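You operate a simulated robot arm through the tools that you are given. There is no shell and no other tool. Be economical: measure what you need, move in short steps, check, and stop when the job is done.

The job below is to be done with a simulated two-armed robot. You get a single attempt, and the scene is never put back.

## Task
Test the module marked 4, holding the tester steady for the key, and sort it by the reading.
Fine: PASS on the bench's green mat, FAIL on its red one; tester switched off; the other modules stay.

It is judged by the outcome, as a careful person would: the job done as asked, and still so three seconds after it is handed in. It fails if anything else is knocked over, pushed out of place, dropped, spilled or broken.

## Robot
Two 7-joint arms with two-finger parallel grippers on one trunk, on a base that drives. Base frame: it is fixed to the floor where the robot stands at the start and does not move with it; the origin is under the middle of the robot, x ahead of it, y to its left, z up. Lengths are in mm, angles in rad, forces in N, time in s.
The left shoulder is at the start at [70, 163, 1120], the right one opposite. With the tool pointing down near the work surface each hand reaches from about 400 to 880 mm from the robot's upright axis, wherever it stands, measured 20 degrees to its own side. Places, roughly: nest of the yellow tester [600, -100, 800]; switch of the yellow tester [500, -100, 900]; test key [400, -200, 800]. Payload 3.43 kg a hand.
The tool frame of a hand sits at the grasp point between the pads (the TCP): z along the fingers, y along the line on which they close. The tips reach 34 mm beyond it. Largest opening 128 mm; finger width 24, thickness 12; the body of the gripper, 48 by 130 mm, starts 96 mm behind the TCP.
Orientation is that of the tool frame in the base frame, as a unit quaternion [x, y, z, w]. With the fingers straight down and closing along the base's y, the tool's x points along the base's -x, its y along +y and its z along -z.

## Interface
- The arms move only by the tool jog_arm. It takes "left_rows", "right_rows" or both (then of equal length, played together; a hand with none holds still); each is a list of rows, each a list of 7 numbers: the shift along the tool's x, y, z in cm, then the turn, a rotation vector about the tool's x, y, z in rad, then the gripper command, from -1 (shut) to 1 (fully open), values between in proportion. In form: [[x, y, z, wx, wy, wz, claw], ...]. A call has 1 to 8 rows; each row is the pose to reach, as a shift and turn from the pose commanded when the call began, along the tool's axes at that moment. A row lasts 0.2 s, in which the tool goes at most 50 mm and 0.15 rad; a call with a longer step from one row to the next is refused whole, and so is a gripper value outside its range. A pose out of reach is approached as far as the arm can. The call stops where the force on the tool passes 40 N (or 10 N more than at its start, if that is more) or the arm is blocked; 0.2 s more then pass. Each finger travels about 153 mm/s and halts on what it meets, pressing with about 31 N; the grip force reading is that of the motor and also rises with nothing between the fingers. The clock runs only during rows and for 0.2 s after the last one: add rows that repeat a pose to give the fingers time. It gives the time, the measured TCP pose, the force on the tool (base axes), the opening and the grip force at its end, in the units of the frame above (readings bear some noise), with the torque about the TCP (base axes, N m) and any sound that the robot's microphone picked up.
- Cameras (640 x 400 px; columns grow to the right, rows downward): "scene" is now at [129.3, -38.2, 1348.1]; the picture's right is [-0.42, -0.91, 0.00], its down [-0.52, 0.24, -0.82] and it looks along [0.74, -0.34, -0.58] (base axes); focal length 232 px, centre (320, 200). "left" rides on the left gripper at [76, 11, -160] in its tool frame; the picture's right is [-0.15, 0.99, 0.00], its down [-0.88, -0.13, -0.46] and it looks along [-0.45, -0.07, 0.89] (tool axes); focal length 234 px, centre (320, 200). "right" rides on the right gripper at [76, -11, -160] in its tool frame; the picture's right is [0.15, 0.99, 0.00], its down [-0.88, 0.13, -0.46] and it looks along [-0.45, 0.07, 0.89] (tool axes); focal length 234 px, centre (320, 200). There is no depth. A picture from a camera that has moved, and an enlarged one, comes with that camera's place and axes in the base frame and with its lens.
- snapshot(camera): a new picture of that camera. The clock stands still meanwhile.
- lift_body(by): slides the trunk up (or, below 0, down) by that many mm; the arms and the scene camera ride with it, the base frame stays. It gives what a move gives, with no picture.
- base_move(legs): drives the robot by 1 to 6 legs, each [ahead, left, turn to the left] in mm, mm and rad, along the robot's own axes; the way and the turn of a leg run together, so that a leg with both is an arc; at most 1500 mm and 3.142 rad a leg. The arms and the cameras ride along, it lands a little off, and it stops where it bumps. It gives what a move gives.
- aim_head(pan, tilt): turns the head with the scene camera to pan (to the left, within 1.501 rad either way) and tilt (down, from -0.506 to 1.204), counted from straight ahead of the robot. It gives what a move gives.
- zoom(camera, box): a new picture of the part [left, top, right, bottom] of that camera's present view, enlarged. The clock stands still meanwhile.
- close_job(): hands the job in; it is judged then, once.

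Go step by step. Nothing tells you exact positions but the pictures and the camera data: compare them with the known pose of the tool, close in by small moves and look again before you grip or let go. The budget is 120 turns and 100 pictures, counting those below and the enlarged ones. Unless the task says otherwise, let go and move clear before handing in, and close with one line.

The tools are called after "Request:" as a command line: name --argument value ..., lists and objects as JSON in quotes. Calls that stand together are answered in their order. jog_arm: Moves the arms, as the interface text tells. Its arguments: {"type":"object","properties":{"left_rows":{"type":"array","items":{"type":"array","items":{"type":"number"}}},"right_rows":{"type":"array","items":{"type":"array","items":{"type":"number"}}}},"required":[]} The other tools are called the same way: lift_body (by) slides the trunk up or down; base_move (legs) drives the base; aim_head (pan, tilt) turns the head that bears the scene camera; snapshot (camera) takes a picture; zoom (camera, box) takes an enlarged picture of a part of a camera's view; close_job () hands the job in.

At the start:

```text
time_s: 0.0
left_tcp_pos: [587.6, 33.4, 1149.3]
left_orientation: [-0.001, 1.0, 0.0, 0.0]
left_contact_force: [-0.5, 0.3, 0.1]
left_moment: [0.0, -0.01, -0.01]
left_finger_gap: 128.3
left_gripper_force: 0.1
right_tcp_pos: [461.6, -398.2, 1182.1]
right_orientation: [0.0, 1.0, 0.001, -0.001]
right_contact_force: [0.8, -0.2, -0.2]
right_moment: [-0.01, 0.02, 0.02]
right_finger_gap: 127.9
right_gripper_force: 0.1
trunk travel left (down, up): [-600.0, 340.0]
robot x, y, heading: [2.0, 0.0, 0.002]
head pan, tilt: [-0.428, 0.614]
```

scene: 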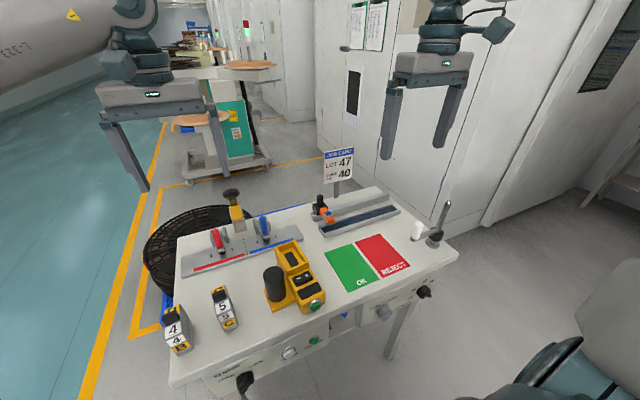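
right: 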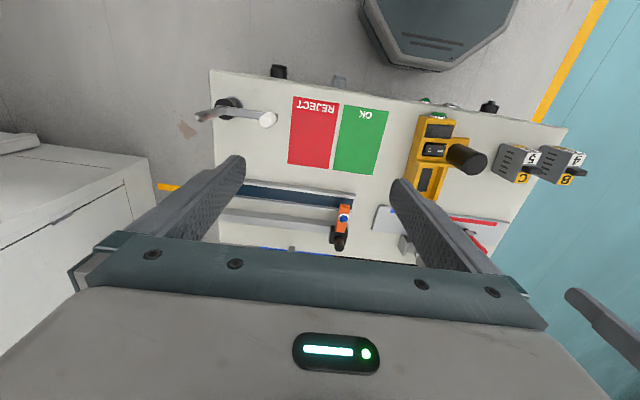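
left: 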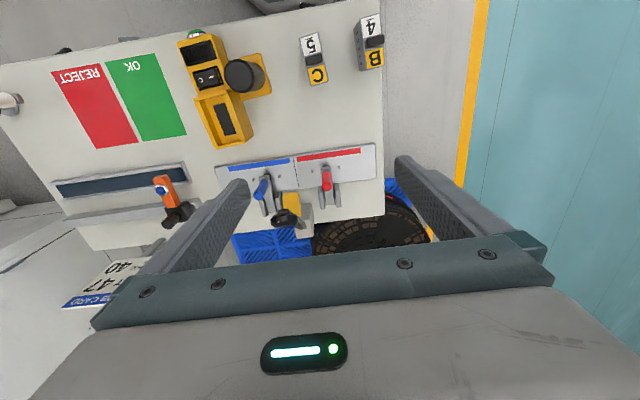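

I see a bench with two modules at the left (4 and 5), a yellow tester in the middle, and green/red mats at the right. I'll zoom in for details first.

Request:
zoom --camera "scene" --box '[150, 260, 350, 385]'

Request:
zoom --camera "left" --box '[160, 0, 400, 150]'

```text
3.20 times, centred on (250, 322) of scene
camera zoom: at [129.3, -38.2, 1348.1], right [-0.42, -0.91, 0.0], down [-0.52, 0.24, -0.82], along [0.74, -0.34, -0.58], focal length 744 px, centre (544, -192)
```

zoom: 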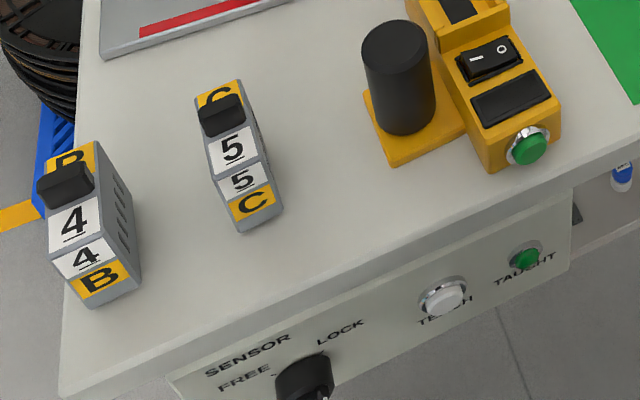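

```text
2.67 times, centred on (280, 75) of left
camera zoom: at [512.5, 45.1, 1308.8], right [0.15, 0.99, 0.0], down [0.88, -0.13, 0.46], along [0.45, -0.07, -0.89], focal length 624 px, centre (427, 533)
```

zoom: 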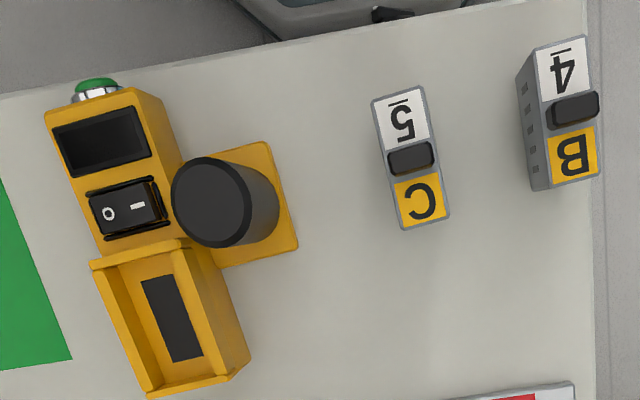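

Module 4 stands at about (473, 129), roughly 62×25×80 mm. I'll look more closely at the tester.

Request:
zoom --camera "scene" --box '[255, 230, 335, 320]'

Request:
zoom --camera "left" --box '[165, 20, 285, 155]'

Request:
zoom --camera "right" --box '[390, 90, 600, 220]'

```text
4.44 times, centred on (295, 275) of scene
camera zoom: at [129.3, -38.2, 1348.1], right [-0.42, -0.91, 0.0], down [-0.52, 0.24, -0.82], along [0.74, -0.34, -0.58], focal length 1033 px, centre (431, -133)
```

zoom: 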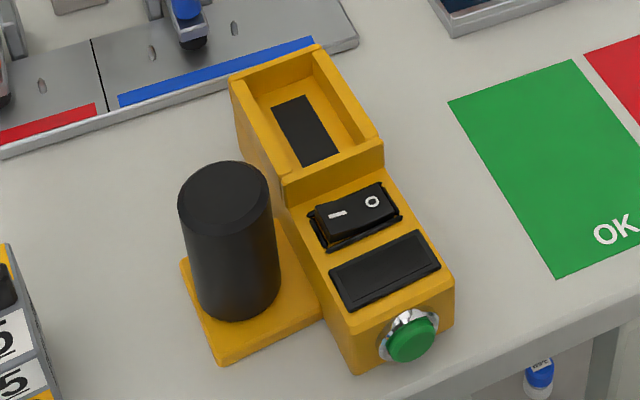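

```text
2.96 times, centred on (225, 88) of left
camera zoom: at [512.5, 45.1, 1308.8], right [0.15, 0.99, 0.0], down [0.88, -0.13, 0.46], along [0.45, -0.07, -0.89], focal length 694 px, centre (602, 533)
```

zoom: 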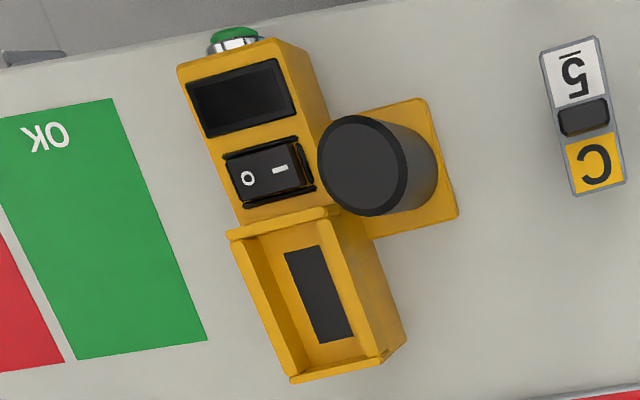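

```text
3.05 times, centred on (495, 155) of right
camera zoom: at [385.5, -409.9, 1341.3], right [-0.15, 0.99, 0.0], down [0.88, 0.13, 0.46], along [0.45, 0.07, -0.89], focal length 714 px, centre (-213, 337)
```

zoom: 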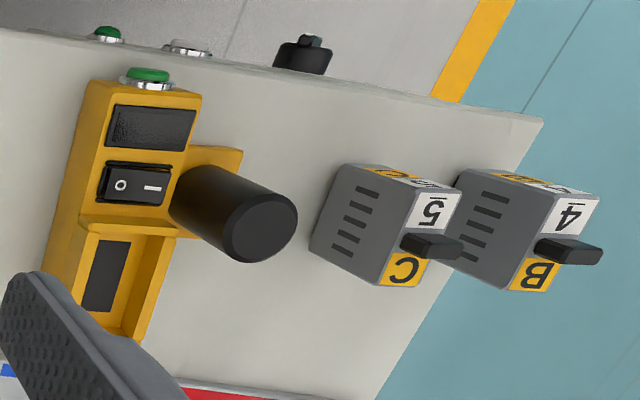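

Tester layout: nest centre near (554,-147) with rim z≈857, switch (480,-152,845), key (409,-154,825) and handle (486,-80) up to z≈898. I'm moving the left hand above module 4 with a partial opening.

Request:
jog_arm --left_rows '[[2.26, 1.95, 2.5, 0, 0, 0, 0.09], [4.52, 3.9, 5, 0, 0, 0, 0.09], [6.78, 5.86, 7.5, 0, 0, -0.03, 0.09], [9.04, 7.8, 10, 0, 0, -0.06, 0.09], [11.3, 9.76, 13, 0, 0, -0.06, 0.09], [11.3, 9.76, 15, 0, 0, -0.06, 0.09], [11.3, 9.76, 15, 0, 0, -0.06, 0.09]]'

Request:
snapshot --camera "left"

Request:
snapshot --camera "scene"

```text
time_s: 1.6
left_tcp_pos: [473.5, 130.7, 999.8]
left_orientation: [-0.031, 1.0, 0.0, 0.0]
left_contact_force: [0.0, -0.6, -0.2]
left_moment: [0.04, -0.03, 0.01]
left_finger_gap: 69.7
left_gripper_force: 0.1
right_tcp_pos: [461.0, -399.0, 1183.5]
right_orientation: [-0.001, 1.0, 0.0, 0.0]
right_contact_force: [-0.6, -0.4, -0.3]
right_moment: [0.0, -0.07, 0.02]
right_finger_gap: 128.0
right_gripper_force: 0.0
trunk travel left (down, up): [-600.0, 340.0]
robot x, y, heading: [-2.9, 2.5, 0.005]
head pan, tilt: [-0.428, 0.614]
```

```text
91 pictures are left
camera left: at [398.0, 138.3, 1158.5], right [0.09, 1.0, 0.0], down [0.89, -0.08, 0.46], along [0.45, -0.04, -0.89], focal length 234 px, centre (320, 200)
```

left: 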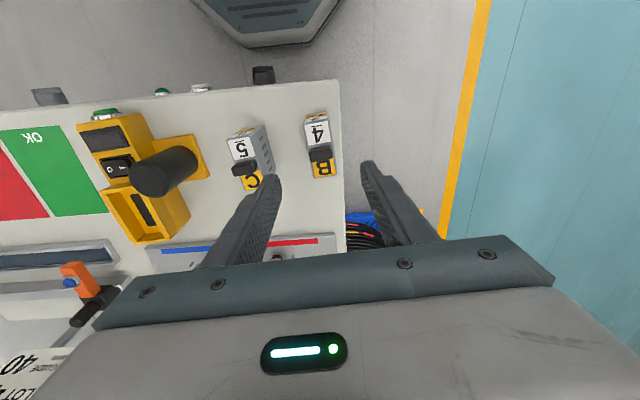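

```text
90 pictures are left
camera scene: at [128.9, -38.1, 1348.2], right [-0.42, -0.91, 0.0], down [-0.52, 0.24, -0.82], along [0.74, -0.34, -0.58], focal length 232 px, centre (320, 200)
```

scene: 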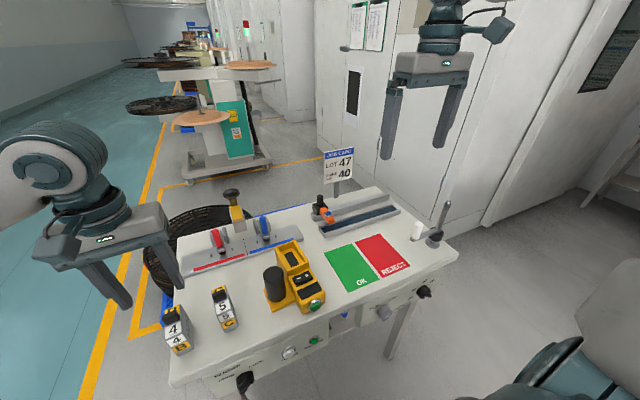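

Request:
zoom --camera "left" --box '[210, 90, 390, 205]'

```text
3.48 times, centred on (300, 148) of left
camera zoom: at [398.0, 138.3, 1158.5], right [0.09, 1.0, 0.0], down [0.89, -0.08, 0.46], along [0.45, -0.04, -0.89], focal length 814 px, centre (390, 383)
```

zoom: 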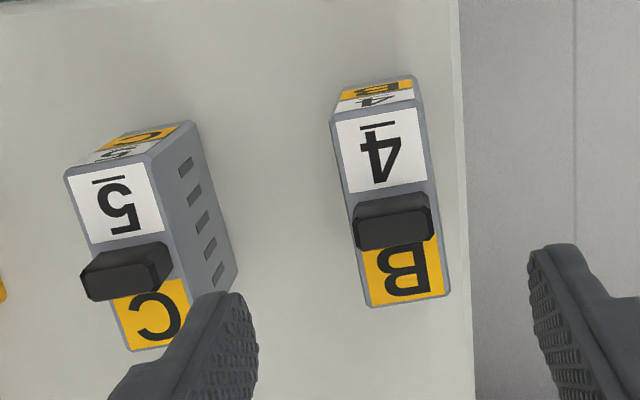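

Module 4 centre refined to (472,133), yaw ≈0.09. I'm lowering to TCP z≈865.

Request:
jog_arm --left_rows '[[0.15, 0.2, 3, 0, 0, -0.03, 0.09], [0.15, 0.2, 7, 0, 0, -0.03, 0.09], [0.15, 0.2, 10, 0, 0, -0.03, 0.09], [0.15, 0.2, 12, 0, 0, -0.03, 0.09], [0.15, 0.2, 13.4, 0, 0, -0.03, 0.09], [0.15, 0.2, 13.4, 0, 0, -0.03, 0.09]]'

Request:
snapshot --camera "left"

Request:
zoom --camera "scene" --box '[120, 230, 280, 370]'

```text
time_s: 3.0
left_tcp_pos: [473.7, 132.5, 865.5]
left_orientation: [-0.045, 0.999, 0.0, 0.0]
left_contact_force: [0.2, 0.7, 0.3]
left_moment: [0.0, 0.02, 0.0]
left_finger_gap: 69.8
left_gripper_force: 0.0
right_tcp_pos: [459.6, -397.7, 1183.6]
right_orientation: [0.0, 1.0, 0.0, 0.0]
right_contact_force: [-1.0, 0.0, 0.0]
right_moment: [-0.01, 0.01, 0.0]
right_finger_gap: 128.1
right_gripper_force: 0.0
trunk travel left (down, up): [-600.0, 340.0]
robot x, y, heading: [-2.3, -0.3, 0.003]
head pan, tilt: [-0.428, 0.614]
```

```text
88 pictures are left
camera left: at [397.7, 137.2, 1024.9], right [0.06, 1.0, 0.0], down [0.89, -0.05, 0.46], along [0.46, -0.03, -0.89], focal length 234 px, centre (320, 200)
```

left: 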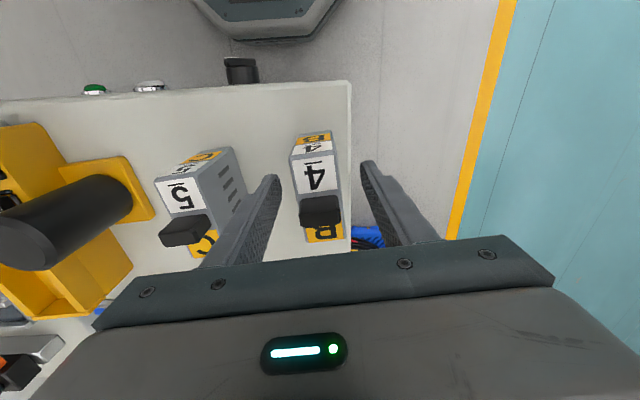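

```text
2.86 times, centred on (200, 300) of scene
camera zoom: at [129.2, -38.3, 1348.1], right [-0.42, -0.91, 0.0], down [-0.52, 0.24, -0.82], along [0.74, -0.34, -0.58], focal length 664 px, centre (663, -86)
```

zoom: 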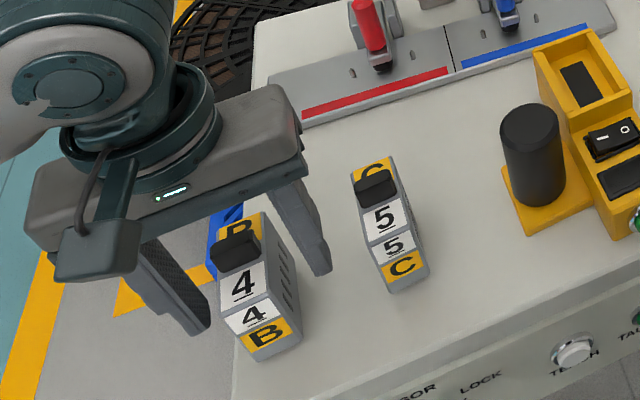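

The hand straddles module 4 well centred; closing now.

Request:
jog_arm --left_rows '[[0, 0, 0, 0, 0, 0, -0.3], [0, 0, 0, 0, 0, 0, -0.7], [0, 0, 0, 0, 0, 0, -1], [0, 0, 0, 0, 0, 0, -1]]'

Request:
snapshot --camera "left"

```text
time_s: 4.0
left_tcp_pos: [473.0, 132.9, 864.7]
left_orientation: [-0.045, 0.999, 0.0, 0.0]
left_contact_force: [0.5, -0.9, 0.1]
left_moment: [-0.01, 0.0, 0.0]
left_finger_gap: 31.7
left_gripper_force: 30.9
right_tcp_pos: [461.1, -397.2, 1182.1]
right_orientation: [-0.001, 1.0, -0.001, 0.0]
right_contact_force: [0.4, -0.6, 0.6]
right_moment: [0.03, 0.01, -0.03]
right_finger_gap: 128.0
right_gripper_force: 0.1
trunk travel left (down, up): [-600.0, 340.0]
robot x, y, heading: [-3.4, -0.3, -0.002]
head pan, tilt: [-0.428, 0.614]
```

```text
86 pictures are left
camera left: at [397.8, 137.2, 1025.0], right [0.06, 1.0, 0.0], down [0.89, -0.05, 0.46], along [0.45, -0.03, -0.89], focal length 234 px, centre (320, 200)
```

left: 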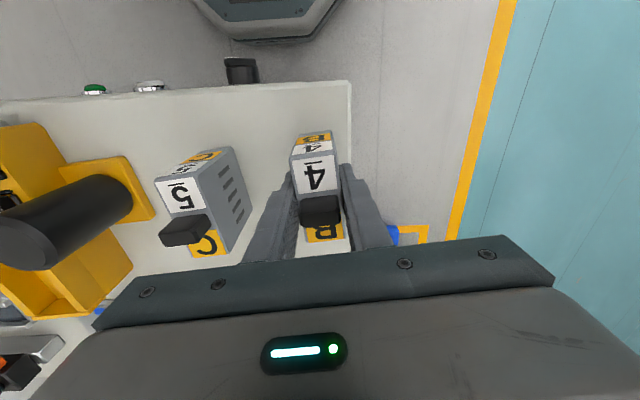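

Gripped (31.7 mm wide). Lifting and carrying over the nest.

Request:
jog_arm --left_rows '[[0, 0, -2, 0, 0, 0, -1], [0, 0, -6, 0, 0, 0, -1], [0, 0, -10, 0, 0, 0, -1], [0, 0, -13.5, 0, 0, 0, -1], [0, 0, -13.5, 0, 0, 0, -1]]'

Request:
jog_arm --left_rows '[[-0.8, -4.1, 0, 0, 0, 0, -1], [-1.5, -8.2, 0, 0, 0, 0, -1], [-2.3, -12.3, 0, 0, 0, 0, -1], [-3.1, -16.4, 0, 0, 0, 0, -1], [-3.8, -20.5, 0, 0, 0, 0, -1], [-4.6, -24.5, 0, 0, 0, 0, -1], [-5.35, -28.6, 0, 0, 0, 0.02, -1], [-5.35, -28.6, 0, 0, 0, 0.02, -1]]'

Request:
snapshot --camera "left"

Request:
snapshot --camera "scene"

Request:
snapshot --camera "right"

```text
time_s: 5.2
left_tcp_pos: [473.8, 133.1, 999.9]
left_orientation: [-0.045, 0.999, 0.0, 0.0]
left_contact_force: [-0.3, 0.1, -1.4]
left_moment: [0.0, 0.0, 0.01]
left_finger_gap: 31.8
left_gripper_force: 30.6
right_tcp_pos: [461.5, -397.7, 1183.4]
right_orientation: [0.001, 1.0, 0.0, 0.0]
right_contact_force: [0.2, 0.0, -0.2]
right_moment: [-0.02, -0.02, 0.01]
right_finger_gap: 128.0
right_gripper_force: 0.0
trunk travel left (down, up): [-600.0, 340.0]
robot x, y, heading: [-1.1, -0.0, 0.003]
head pan, tilt: [-0.428, 0.614]
```

```text
time_s: 7.0
left_tcp_pos: [555.6, -148.0, 1001.4]
left_orientation: [-0.035, 0.999, 0.0, 0.0]
left_contact_force: [0.2, 0.4, -1.2]
left_moment: [-0.06, -0.04, -0.02]
left_finger_gap: 31.4
left_gripper_force: 31.4
right_tcp_pos: [460.4, -397.2, 1183.3]
right_orientation: [0.001, 1.0, -0.001, 0.0]
right_contact_force: [0.4, -1.2, 0.2]
right_moment: [-0.04, 0.01, 0.01]
right_finger_gap: 127.9
right_gripper_force: 0.0
trunk travel left (down, up): [-600.0, 340.0]
robot x, y, heading: [-2.5, 0.5, -0.004]
head pan, tilt: [-0.428, 0.614]
```

```text
85 pictures are left
camera left: at [478.2, -140.4, 1161.2], right [0.08, 1.0, 0.0], down [0.89, -0.07, 0.46], along [0.45, -0.04, -0.89], focal length 234 px, centre (320, 200)
```

left: 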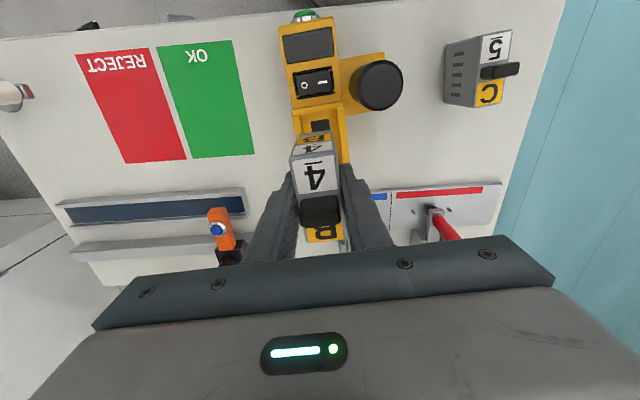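

```text
84 pictures are left
camera scene: at [129.6, -36.9, 1348.1], right [-0.41, -0.91, 0.0], down [-0.52, 0.24, -0.82], along [0.74, -0.34, -0.58], focal length 232 px, centre (320, 200)
```

scene: 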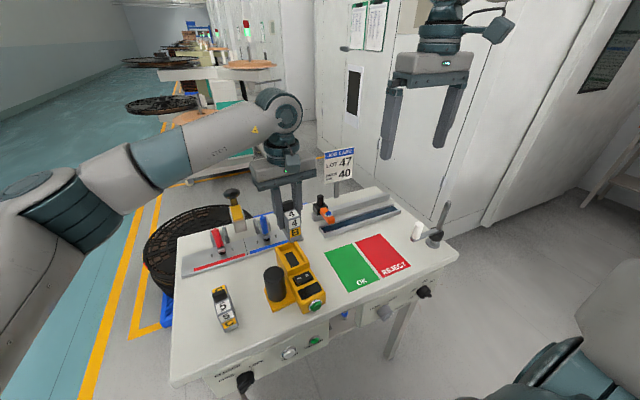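

```text
83 pictures are left
camera right: at [385.8, -408.5, 1341.6], right [-0.15, 0.99, 0.0], down [0.88, 0.13, 0.46], along [0.45, 0.07, -0.89], focal length 234 px, centre (320, 200)
```

right: 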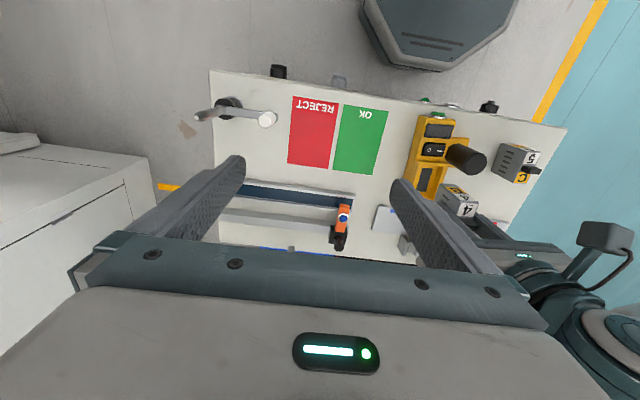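

Request:
zoom --camera "left" --box '[250, 0, 420, 180]'

Request:
zoom --camera "scene" --box '[250, 200, 340, 320]'

```text
2.22 times, centred on (335, 90) of left
camera zoom: at [478.2, -140.4, 1161.2], right [0.08, 1.0, 0.0], down [0.89, -0.07, 0.46], along [0.45, -0.04, -0.89], focal length 520 px, centre (287, 444)
```

zoom: 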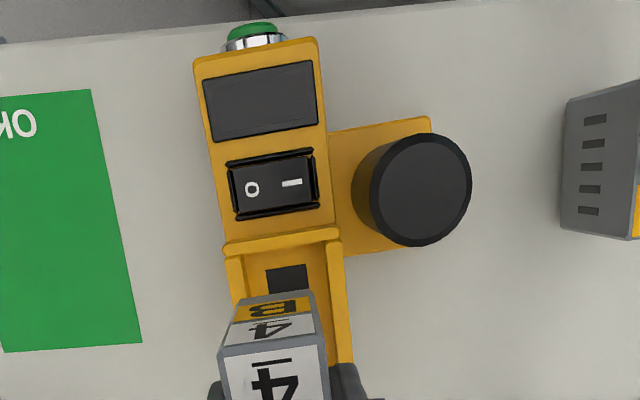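

```text
3.33 times, centred on (295, 260) of scene
camera zoom: at [129.6, -36.9, 1348.1], right [-0.41, -0.91, 0.0], down [-0.52, 0.24, -0.82], along [0.74, -0.34, -0.58], focal length 775 px, centre (403, 0)
```

zoom: 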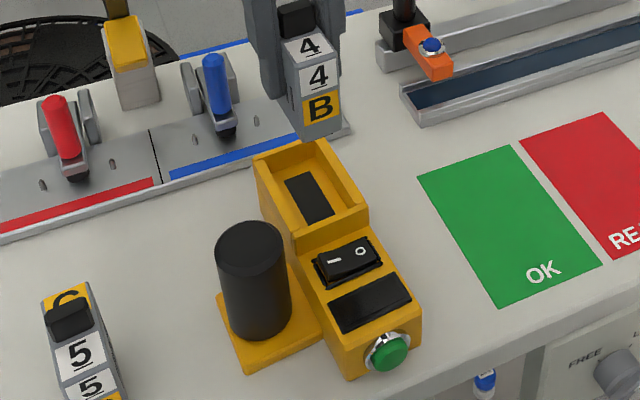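

Nest inner slot looks about 75×45 mm, centred near (551,-146), yaw 0.067. I'm lowering to just above the rim for a check.

Request:
jog_arm --left_rows '[[0.25, 0.12, 2, 0, 0, 0, -1], [0.25, 0.12, 4.5, 0, 0, 0, -1], [0.25, 0.12, 6.5, 0, 0, 0, -1], [0.25, 0.12, 6.5, 0, 0, 0, -1]]'

Request:
zoom --camera "left" --box '[230, 20, 410, 240]'

Request:
zoom --camera "scene" --box '[250, 200, 340, 300]'

Request:
zoom --camera "right" --box '[390, 90, 500, 240]'

```text
time_s: 8.0
left_tcp_pos: [549.9, -146.7, 935.0]
left_orientation: [-0.036, 0.999, 0.001, 0.0]
left_contact_force: [0.3, 0.8, -1.7]
left_moment: [0.0, -0.01, -0.05]
left_finger_gap: 31.6
left_gripper_force: 31.0
right_tcp_pos: [461.1, -398.1, 1182.3]
right_orientation: [0.0, 1.0, 0.0, 0.0]
right_contact_force: [0.1, -0.3, -0.3]
right_moment: [0.02, -0.02, -0.02]
right_finger_gap: 128.1
right_gripper_force: 0.0
trunk travel left (down, up): [-600.0, 340.0]
robot x, y, heading: [3.6, -1.2, -0.001]
head pan, tilt: [-0.428, 0.614]
```

```text
1.82 times, centred on (320, 130) of left
camera zoom: at [474.7, -140.8, 1094.9], right [0.08, 1.0, 0.0], down [0.89, -0.07, 0.46], along [0.45, -0.03, -0.89], focal length 426 px, centre (320, 327)
```

zoom: 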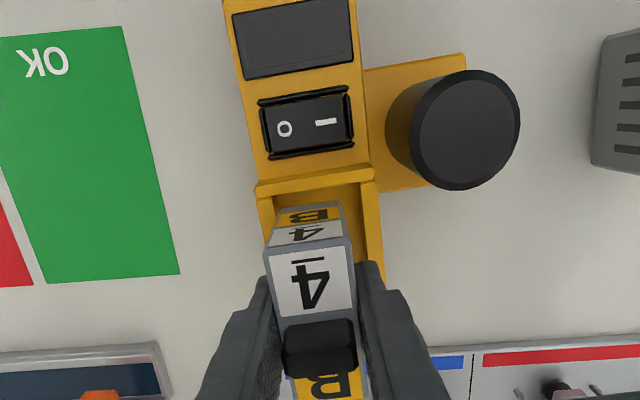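

```text
4.00 times, centred on (295, 250) of scene
camera zoom: at [129.3, -38.2, 1348.1], right [-0.42, -0.91, 0.0], down [-0.52, 0.24, -0.82], along [0.74, -0.34, -0.58], focal length 930 px, centre (420, 0)
```

zoom: 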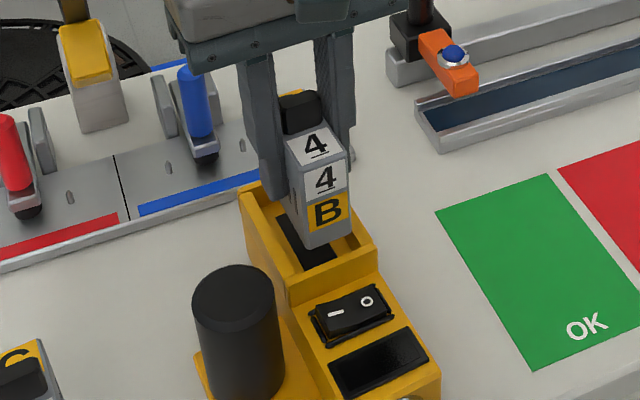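

```text
2.67 times, centred on (445, 165) of right
camera zoom: at [385.5, -409.8, 1341.3], right [-0.15, 0.99, 0.0], down [0.88, 0.13, 0.46], along [0.45, 0.07, -0.89], focal length 624 px, centre (-13, 293)
```

zoom: 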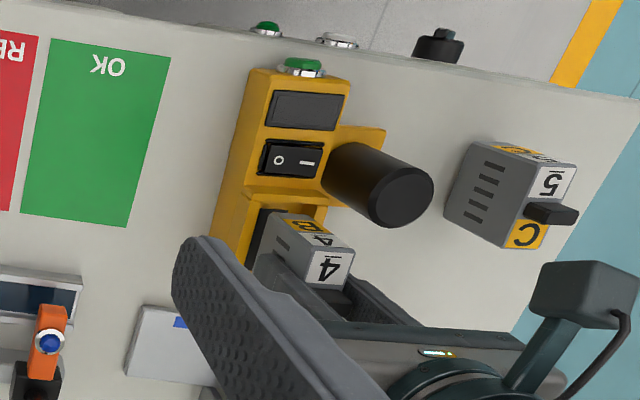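

Alignment is close; I'll shift 2 mm left and descend gently to the nest floor.

Request:
jog_arm --left_rows '[[0, 0.2, 0.3, 0, 0, 0, -1], [0, 0.2, 1, 0, 0, 0, -1], [0, 0.2, 1.6, 0, 0, 0, -1], [0, 0.2, 2.0, 0, 0, 0, -1], [0, 0.2, 2.3, 0, 0, 0, -1], [0, 0.2, 2.3, 0, 0, 0, -1]]'

Request:
zoom --camera "scene" --box '[250, 200, 340, 300]'

Request:
zoom --camera "left" --box '[230, 20, 410, 240]'

```text
time_s: 9.4
left_tcp_pos: [549.1, -144.4, 912.5]
left_orientation: [-0.035, 0.999, 0.0, 0.0]
left_contact_force: [-1.4, 1.5, -2.0]
left_moment: [0.0, -0.01, 0.0]
left_finger_gap: 32.0
left_gripper_force: 30.9
right_tcp_pos: [460.2, -397.3, 1182.3]
right_orientation: [0.0, 1.0, 0.0, 0.0]
right_contact_force: [0.1, 0.0, -0.6]
right_moment: [0.0, 0.0, -0.01]
right_finger_gap: 128.0
right_gripper_force: 0.2
trunk travel left (down, up): [-600.0, 340.0]
robot x, y, heading: [-0.9, 4.1, 0.001]
head pan, tilt: [-0.428, 0.614]
```

```text
4.00 times, centred on (295, 250) of scene
camera zoom: at [129.5, -38.3, 1348.1], right [-0.42, -0.91, 0.0], down [-0.52, 0.24, -0.82], along [0.74, -0.34, -0.58], focal length 930 px, centre (420, 0)
```

zoom: 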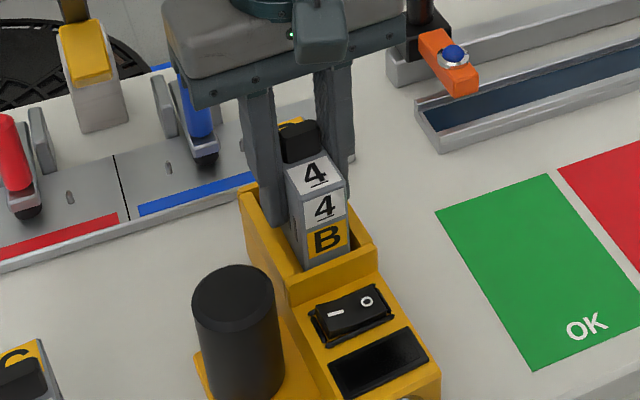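

```text
1.82 times, centred on (320, 130) of left
camera zoom: at [473.7, -138.4, 1072.1], right [0.08, 1.0, 0.0], down [0.89, -0.07, 0.46], along [0.45, -0.04, -0.89], focal length 426 px, centre (320, 327)
```

zoom: 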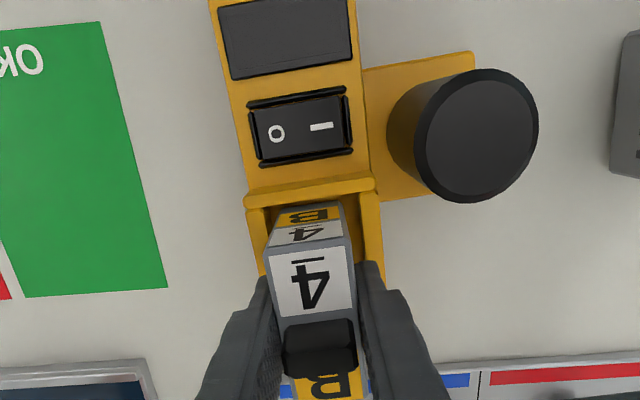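

Request:
jog_arm --left_rows '[[0, 0, 0.15, 0, 0, 0, -1], [0, 0, 0.3, 0, 0, 0, -1], [0, 0, 0.4, 0, 0, 0, -1], [0, 0, 0.5, 0, 0, 0, -1]]'

```text
time_s: 10.4
left_tcp_pos: [548.5, -143.5, 911.1]
left_orientation: [-0.036, 0.999, -0.001, 0.002]
left_contact_force: [5.4, -1.5, 25.2]
left_moment: [0.07, 0.23, 0.02]
left_finger_gap: 31.9
left_gripper_force: 31.1
right_tcp_pos: [459.7, -397.4, 1184.7]
right_orientation: [0.0, 1.0, 0.0, 0.002]
right_contact_force: [0.8, -0.1, 0.5]
right_moment: [0.02, 0.01, 0.03]
right_finger_gap: 128.0
right_gripper_force: 0.0
trunk travel left (down, up): [-600.0, 340.0]
robot x, y, heading: [-0.7, 0.1, 0.001]
head pan, tilt: [-0.428, 0.614]
```

Request:
zoom --camera "scene" --box '[265, 220, 325, 285]'

Request:
zoom --camera "right" --box '[400, 110, 480, 200]'

```text
6.15 times, centred on (295, 252) of scene
camera zoom: at [127.8, -37.8, 1348.7], right [-0.42, -0.91, 0.0], down [-0.52, 0.24, -0.82], along [0.74, -0.34, -0.58], focal length 1430 px, centre (474, -123)
```

zoom: 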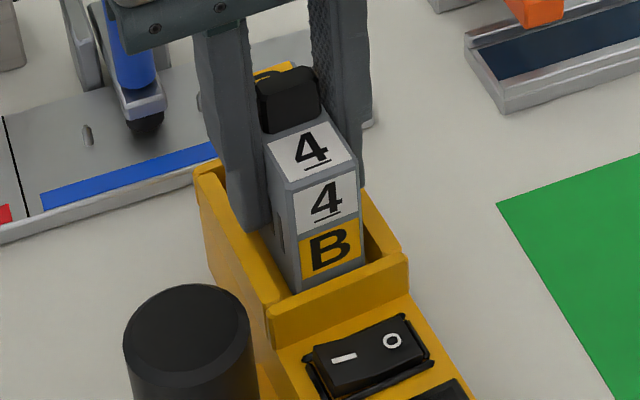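

```text
4.44 times, centred on (440, 155) of right
camera zoom: at [384.0, -409.4, 1342.3], right [-0.15, 0.99, 0.0], down [0.88, 0.13, 0.46], along [0.45, 0.07, -0.89], focal length 1041 px, centre (-213, 400)
```

zoom: 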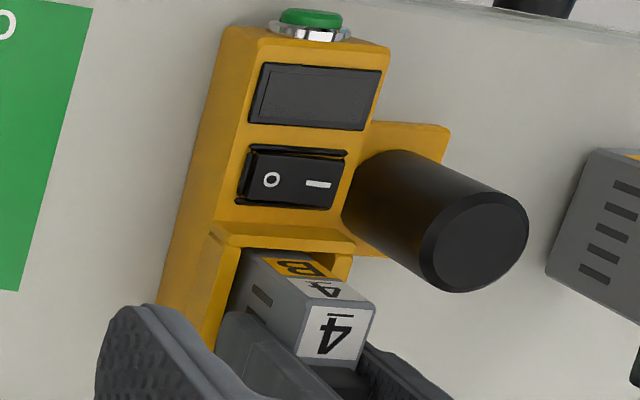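

The module sits on the nest floor. I'll unload, open slightly and rise.

Request:
jog_arm --left_rows '[[0, 0, 0.2, 0, 0, 0, -1], [0, 0, 0.05, 0, 0, 0, -0.7], [0, 0, 0.05, 0, 0, 0, -0.3], [0, 0, 0.05, 0, 0, 0, -0.1], [0, 0, 0.05, 0, 0, 0, -0.1]]'

Request:
zoom --camera "scene" --box '[265, 220, 325, 285]'

```text
time_s: 11.6
left_tcp_pos: [547.5, -143.6, 905.3]
left_orientation: [-0.034, 0.999, 0.0, 0.0]
left_contact_force: [-0.2, 0.1, -0.2]
left_moment: [0.03, -0.01, -0.01]
left_finger_gap: 57.5
left_gripper_force: 0.0
right_tcp_pos: [461.3, -397.4, 1181.9]
right_orientation: [0.0, 1.0, 0.0, 0.0]
right_contact_force: [-0.2, 0.6, 0.2]
right_moment: [0.01, 0.0, 0.03]
right_finger_gap: 127.9
right_gripper_force: 0.1
trunk travel left (down, up): [-600.0, 340.0]
robot x, y, heading: [0.8, 1.1, -0.004]
head pan, tilt: [-0.428, 0.614]
```

```text
6.15 times, centred on (295, 252) of scene
camera zoom: at [129.6, -38.5, 1348.0], right [-0.42, -0.91, 0.0], down [-0.52, 0.24, -0.82], along [0.74, -0.34, -0.58], focal length 1430 px, centre (474, -123)
```

zoom: 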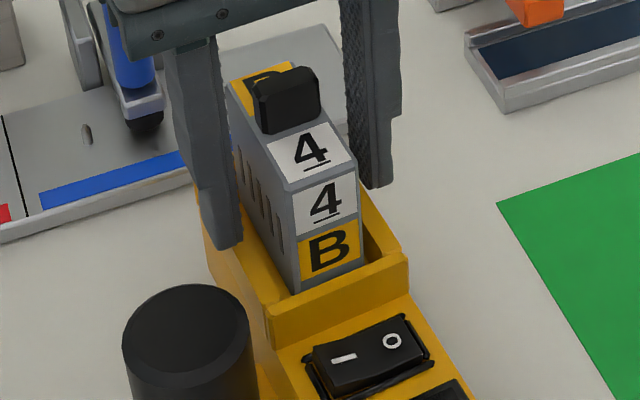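

Request:
jog_arm --left_rows '[[0, 0, -3, 0, 0, 0, -0.1], [0, 0, -7, 0, 0, 0, -0.1], [0, 0, -11, 0, 0, 0, -0.1], [0, 0, -14, 0, 0, 0, -0.1]]'

Request:
zoom --camera "left" --box '[240, 20, 420, 200]'

Request:
zoom --camera "scene" --box '[265, 220, 325, 285]'

Request:
zoom --camera "right" --box '[400, 110, 480, 200]'

```text
time_s: 12.6
left_tcp_pos: [550.5, -142.4, 1048.7]
left_orientation: [-0.035, 0.999, 0.0, 0.001]
left_contact_force: [0.2, 0.2, 0.4]
left_moment: [0.0, 0.0, 0.03]
left_finger_gap: 57.5
left_gripper_force: 0.1
right_tcp_pos: [460.6, -397.6, 1182.5]
right_orientation: [0.0, 1.0, 0.0, 0.0]
right_contact_force: [-0.1, 0.2, 0.0]
right_moment: [-0.01, -0.03, 0.0]
right_finger_gap: 127.7
right_gripper_force: 0.0
trunk travel left (down, up): [-600.0, 340.0]
robot x, y, heading: [2.4, -1.0, -0.003]
head pan, tilt: [-0.428, 0.614]
```

```text
2.22 times, centred on (330, 110) of left
camera zoom: at [475.3, -136.7, 1208.2], right [0.08, 1.0, 0.0], down [0.89, -0.07, 0.46], along [0.46, -0.04, -0.89], focal length 520 px, centre (298, 400)
```

zoom: 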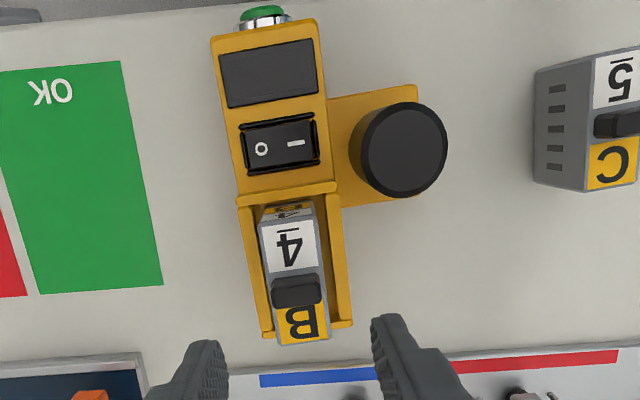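

```text
6.15 times, centred on (295, 252) of scene
camera zoom: at [128.8, -38.3, 1348.1], right [-0.42, -0.91, 0.0], down [-0.52, 0.24, -0.82], along [0.74, -0.34, -0.58], focal length 1430 px, centre (474, -123)
```

zoom: 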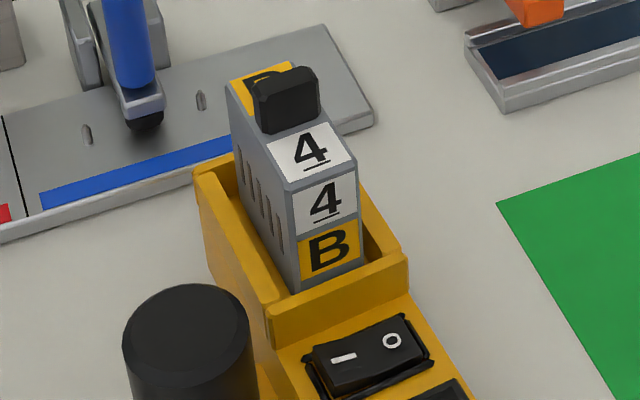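

```text
4.44 times, centred on (440, 155) of right
camera zoom: at [385.0, -409.9, 1341.4], right [-0.15, 0.99, 0.0], down [0.88, 0.13, 0.46], along [0.45, 0.07, -0.89], focal length 1041 px, centre (-213, 400)
```

zoom: 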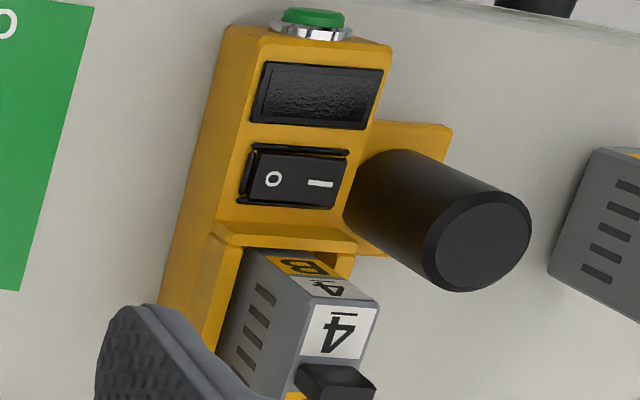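

Module 4 is seated in the nest. I'll back the base 130 mm so the right hand has room to reach the key, then look.

Request:
base_move --legs '[[-130, 0, 0]]'

Request:
snapshot --camera "scene"

```text
time_s: 13.9
left_tcp_pos: [421.2, -143.3, 1046.3]
left_orientation: [-0.036, 0.999, 0.0, 0.0]
left_contact_force: [0.8, -0.5, -0.4]
left_moment: [0.02, 0.0, -0.03]
left_finger_gap: 57.9
left_gripper_force: 0.1
right_tcp_pos: [329.6, -398.4, 1182.2]
right_orientation: [0.0, 1.0, 0.001, 0.0]
right_contact_force: [0.3, 0.2, 0.0]
right_moment: [-0.01, 0.01, 0.03]
right_finger_gap: 128.1
right_gripper_force: 0.0
trunk travel left (down, up): [-600.0, 340.0]
robot x, y, heading: [-131.4, 0.8, 0.005]
head pan, tilt: [-0.428, 0.614]
```

```text
69 pictures are left
camera scene: at [-1.5, -38.4, 1348.0], right [-0.41, -0.91, 0.0], down [-0.52, 0.24, -0.82], along [0.74, -0.34, -0.58], focal length 232 px, centre (320, 200)
```

scene: 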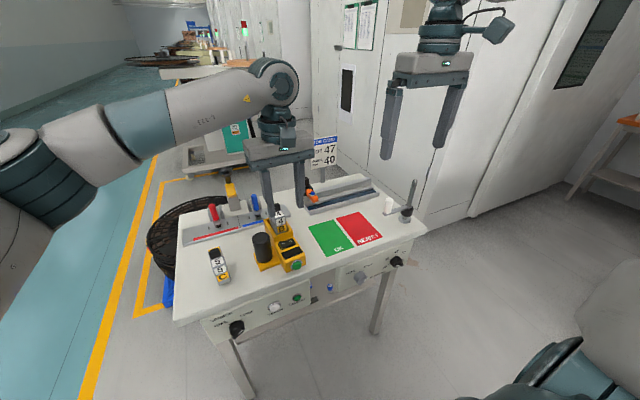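

Base is back. I'm moving the left hand clear while turning it, and bringing the right hand over toward the switch.

Request:
jog_arm --left_rows '[[-0.5, 2.5, 0, 0, 0, 0.14, -0.1], [-1.1, 5, 0, 0, 0, 0.28, -0.1], [-1.6, 7.5, 0, 0, 0, 0.42, 0.1], [-2.2, 10, 0, 0, 0, 0.56, 0.2], [-2.7, 12.5, 0, 0, 0, 0.7, 0.2], [-3.2, 15, 0, 0, 0, 0.84, 0.2], [-3.8, 17.5, 0, 0, 0, 0.98, 0.2], [-4.3, 19.7, 0, 0, 0, 1.12, 0.2]]' --right_rows '[[-1.9, 1, 0, 0, 0, 0, 0.5], [-3.8, 4, 2, 0, 0, 0, 0.1], [-5.6, 8, 5, 0, 0, 0, 0.1], [-7.5, 12, 8, 0, 0, -0.02, 0.1], [-9.4, 15, 11, 0, 0, -0.04, 0.1], [-11.3, 18, 14, 0, 0, -0.06, 0.1], [-13.2, 20, 16, 0, 0, -0.067, 0.1], [-15, 21, 18, 0, 0, -0.067, 0.1]]'

Request:
zoom --camera "scene" --box '[240, 200, 330, 290]'

Request:
snapshot --camera "right"

```text
refused: row 3 steps farther than a row can; nothing moved
```

```text
4.44 times, centred on (285, 245) of scene
camera zoom: at [-1.5, -38.4, 1348.0], right [-0.41, -0.91, 0.0], down [-0.52, 0.24, -0.82], along [0.74, -0.34, -0.58], focal length 1033 px, centre (476, 0)
```

zoom: 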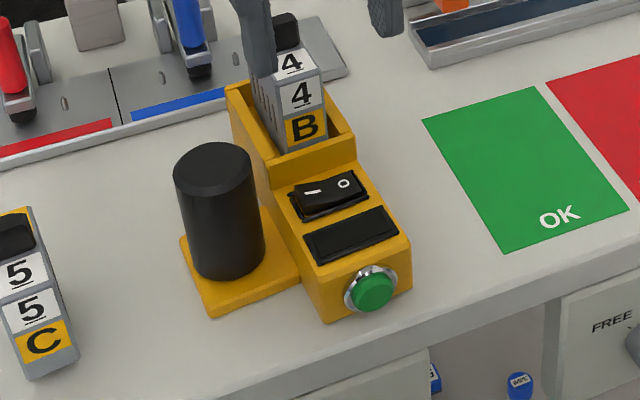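

```text
67 pictures are left
camera right: at [255.1, -409.8, 1340.9], right [-0.15, 0.99, 0.0], down [0.88, 0.13, 0.46], along [0.45, 0.07, -0.89], focal length 234 px, centre (320, 200)
```

right: 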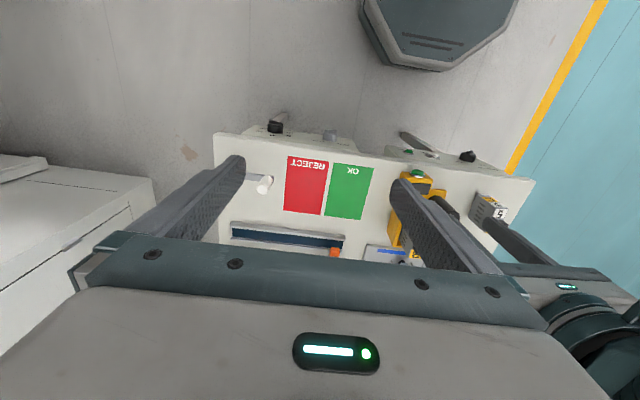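

Request:
jog_arm --left_rows '[[-0.5, 2.5, 0, 0, 0, 0.14, -0.1], [-1.1, 5, 0, 0, 0, 0.28, -0.1], [-1.6, 7.5, 0, 0, 0, 0.42, 0.1], [-2.2, 10, 0, 0, 0, 0.56, 0.2], [-2.7, 12.5, 0, 0, 0, 0.7, 0.2], [-3.2, 15, 0, 0, 0, 0.84, 0.2], [-3.8, 17.5, 0, 0, 0, 0.98, 0.2], [-4.3, 19.7, 0, 0, 0, 1.12, 0.2]]' --right_rows '[[-1.9, 2.6, 1.9, 0, 0, 0, 0.5], [-3.8, 5.2, 3.8, 0, 0, 0, 0.1], [-5.6, 7.9, 5.8, 0, 0, 0, 0.1], [-7.5, 10.5, 7.7, 0, 0, -0.02, 0.1], [-9.4, 13.1, 9.6, 0, 0, -0.04, 0.1], [-11.3, 15.7, 11.6, 0, 0, -0.06, 0.1], [-13.2, 18.4, 13.5, 0, 0, -0.067, 0.1], [-15, 21, 15.5, 0, 0, -0.067, 0.1]]'

Request:
snapshot --camera "scene"

Request:
snapshot --camera "right"

```text
time_s: 15.7
left_tcp_pos: [451.7, 56.5, 1047.3]
left_orientation: [0.501, 0.865, -0.001, -0.001]
left_contact_force: [0.1, 0.8, -0.3]
left_moment: [0.0, 0.02, 0.02]
left_finger_gap: 76.7
left_gripper_force: 0.0
right_tcp_pos: [481.3, -189.0, 1025.1]
right_orientation: [-0.033, 0.999, 0.0, -0.001]
right_contact_force: [-0.2, 0.3, 0.2]
right_moment: [-0.01, 0.01, 0.04]
right_finger_gap: 70.4
right_gripper_force: 0.0
trunk travel left (down, up): [-600.0, 340.0]
robot x, y, heading: [-130.3, -2.2, -0.002]
head pan, tilt: [-0.428, 0.614]
```

```text
66 pictures are left
camera scene: at [0.3, -37.1, 1348.0], right [-0.41, -0.91, 0.0], down [-0.53, 0.24, -0.82], along [0.74, -0.34, -0.58], focal length 232 px, centre (320, 200)
```

scene: 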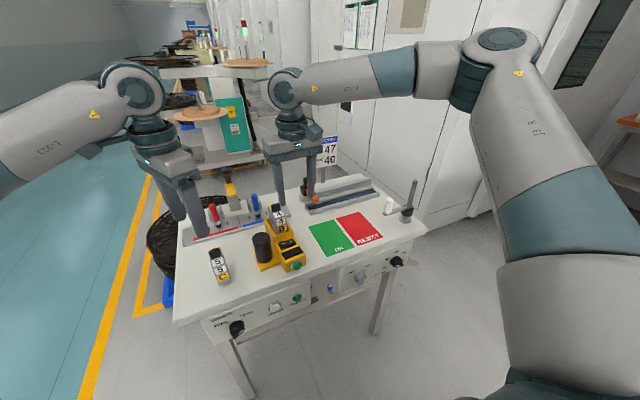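

```text
65 pictures are left
camera right: at [407.2, -205.5, 1184.2], right [-0.21, 0.98, 0.0], down [0.87, 0.19, 0.45], along [0.44, 0.1, -0.89], focal length 234 px, centre (320, 200)
```

right: 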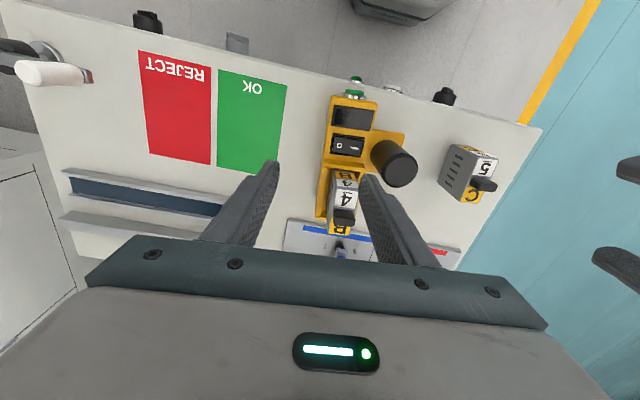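

Request:
zoom --camera "right" --box '[310, 80, 420, 190]'

Request:
zoom --camera "scene" --box '[260, 215, 310, 275]'

```text
3.64 times, centred on (365, 135) of right
camera zoom: at [407.2, -205.5, 1184.2], right [-0.21, 0.98, 0.0], down [0.87, 0.19, 0.45], along [0.44, 0.1, -0.89], focal length 852 px, centre (156, 436)
```

zoom: 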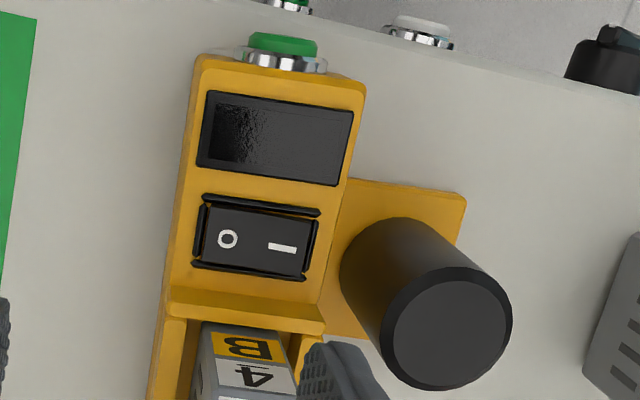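

```text
6.67 times, centred on (285, 245) of scene
camera zoom: at [0.3, -37.1, 1348.0], right [-0.41, -0.91, 0.0], down [-0.53, 0.24, -0.82], along [0.74, -0.34, -0.58], focal length 1550 px, centre (553, -100)
```

zoom: 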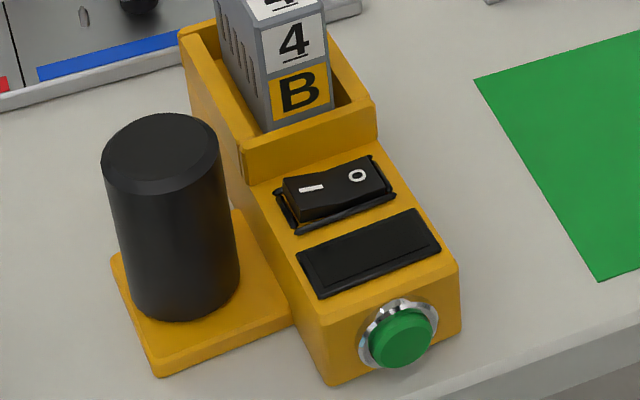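

The "−" side is raised, so the tester is off. I'll press that side with the left finger of the right hand, hovering first.

Request:
jog_arm --right_rows '[[-0.37, 1.08, 3, 0, 0, 0, 0.1], [-0.37, 1.08, 7, 0, 0, 0, 0.1], [-0.37, 1.08, 10, 0, 0, 0, 0.1], [-0.37, 1.08, 12, 0, 0, 0, 0.1], [-0.37, 1.08, 12, 0, 0, 0, 0.1]]'

Request:
zoom --camera "scene" --box '[255, 200, 325, 275]'

Request:
zoom --camera "right" --box '[260, 60, 460, 220]'

```text
time_s: 16.9
left_tcp_pos: [449.6, 56.8, 1048.9]
left_orientation: [0.501, 0.865, 0.0, 0.0]
left_contact_force: [-0.8, -0.1, 0.8]
left_moment: [-0.02, -0.01, 0.02]
left_finger_gap: 76.7
left_gripper_force: 0.0
right_tcp_pos: [474.3, -188.5, 912.0]
right_orientation: [-0.034, 0.999, 0.0, 0.001]
right_contact_force: [0.0, 0.4, -0.9]
right_moment: [0.02, -0.02, -0.02]
right_finger_gap: 70.5
right_gripper_force: 0.0
right hand out of reach, approached as far as the arm can: row 3, 4, 5
trunk travel left (down, up): [-600.0, 340.0]
robot x, y, heading: [-134.1, 2.2, 0.001]
head pan, tilt: [-0.428, 0.614]
```

```text
5.33 times, centred on (290, 238) of scene
camera zoom: at [-2.6, -38.0, 1348.2], right [-0.41, -0.91, 0.0], down [-0.52, 0.24, -0.82], along [0.74, -0.34, -0.58], focal length 1240 px, centre (480, 0)
```

zoom: 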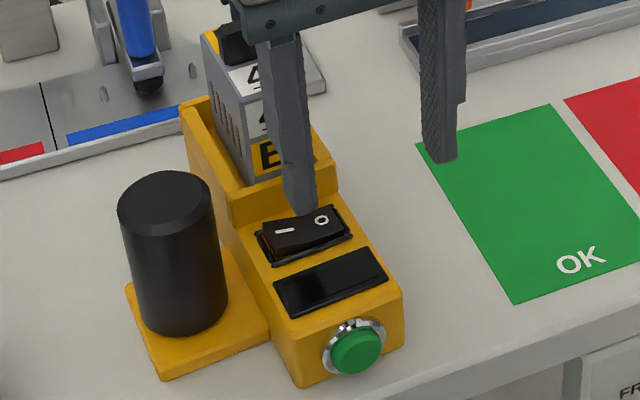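

```text
2.50 times, centred on (360, 140) of right
camera zoom: at [399.1, -205.8, 1070.5], right [-0.21, 0.98, 0.0], down [0.87, 0.19, 0.46], along [0.45, 0.1, -0.89], focal length 585 px, centre (220, 350)
```

zoom: 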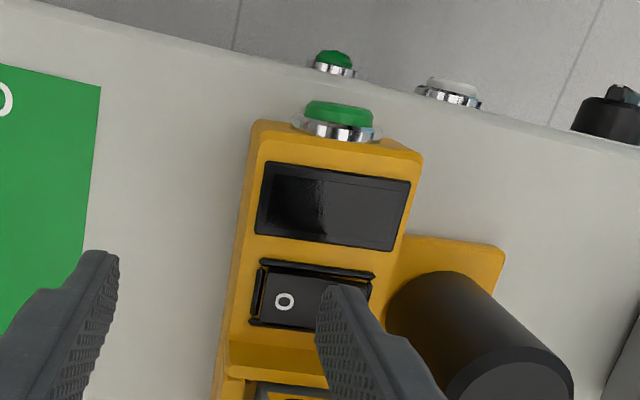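

The right arm runs out of reach going down from this shoulder height. I'll raise both hands, then lower the trunk by 120 mm.

Request:
jog_arm --left_rows '[[0, 0, -3, 0, 0, 0.14, 0.2], [0, 0, -6, 0, 0, 0.28, 0.2], [0, 0, -9, 0, 0, 0.4, 0.2], [0, 0, -12, 0, 0, 0.45, 0.2]]' --right_rows '[[0, 0, -3, 0, 0, 0, 0.1], [0, 0, -6, 0, 0, 0, 0.1], [0, 0, -9, 0, 0, 0, 0.1], [0, 0, -12, 0, 0, 0, 0.1]]'

Request:
lift_body --by -120

```text
time_s: 17.9
left_tcp_pos: [358.6, 34.5, 1142.4]
left_orientation: [0.678, 0.735, 0.001, 0.002]
left_contact_force: [0.1, 0.8, 0.3]
left_moment: [0.05, -0.06, 0.01]
left_finger_gap: 76.8
left_gripper_force: 0.1
left hand out of reach, approached as far as the arm can: row 2, 3, 4
right_tcp_pos: [474.8, -187.3, 1031.6]
right_orientation: [-0.034, 0.999, 0.0, 0.0]
right_contact_force: [0.1, -0.2, -0.6]
right_moment: [0.04, -0.03, -0.03]
right_finger_gap: 70.6
right_gripper_force: 0.0
trunk travel left (down, up): [-600.0, 340.0]
robot x, y, heading: [-128.8, 2.2, 0.008]
head pan, tilt: [-0.428, 0.614]
```

```text
time_s: 19.4
left_tcp_pos: [359.5, 33.4, 1021.9]
left_orientation: [0.678, 0.735, 0.0, 0.002]
left_contact_force: [-0.2, 0.7, 0.1]
left_moment: [-0.01, 0.0, -0.02]
left_finger_gap: 76.7
left_gripper_force: 0.1
right_tcp_pos: [474.8, -187.5, 913.0]
right_orientation: [-0.034, 0.999, 0.0, -0.001]
right_contact_force: [0.3, 0.0, 0.6]
right_moment: [0.03, -0.01, -0.01]
right_finger_gap: 70.4
right_gripper_force: 0.0
trunk travel left (down, up): [-480.0, 460.0]
robot x, y, heading: [-134.0, -3.0, 0.005]
head pan, tilt: [-0.428, 0.614]
```

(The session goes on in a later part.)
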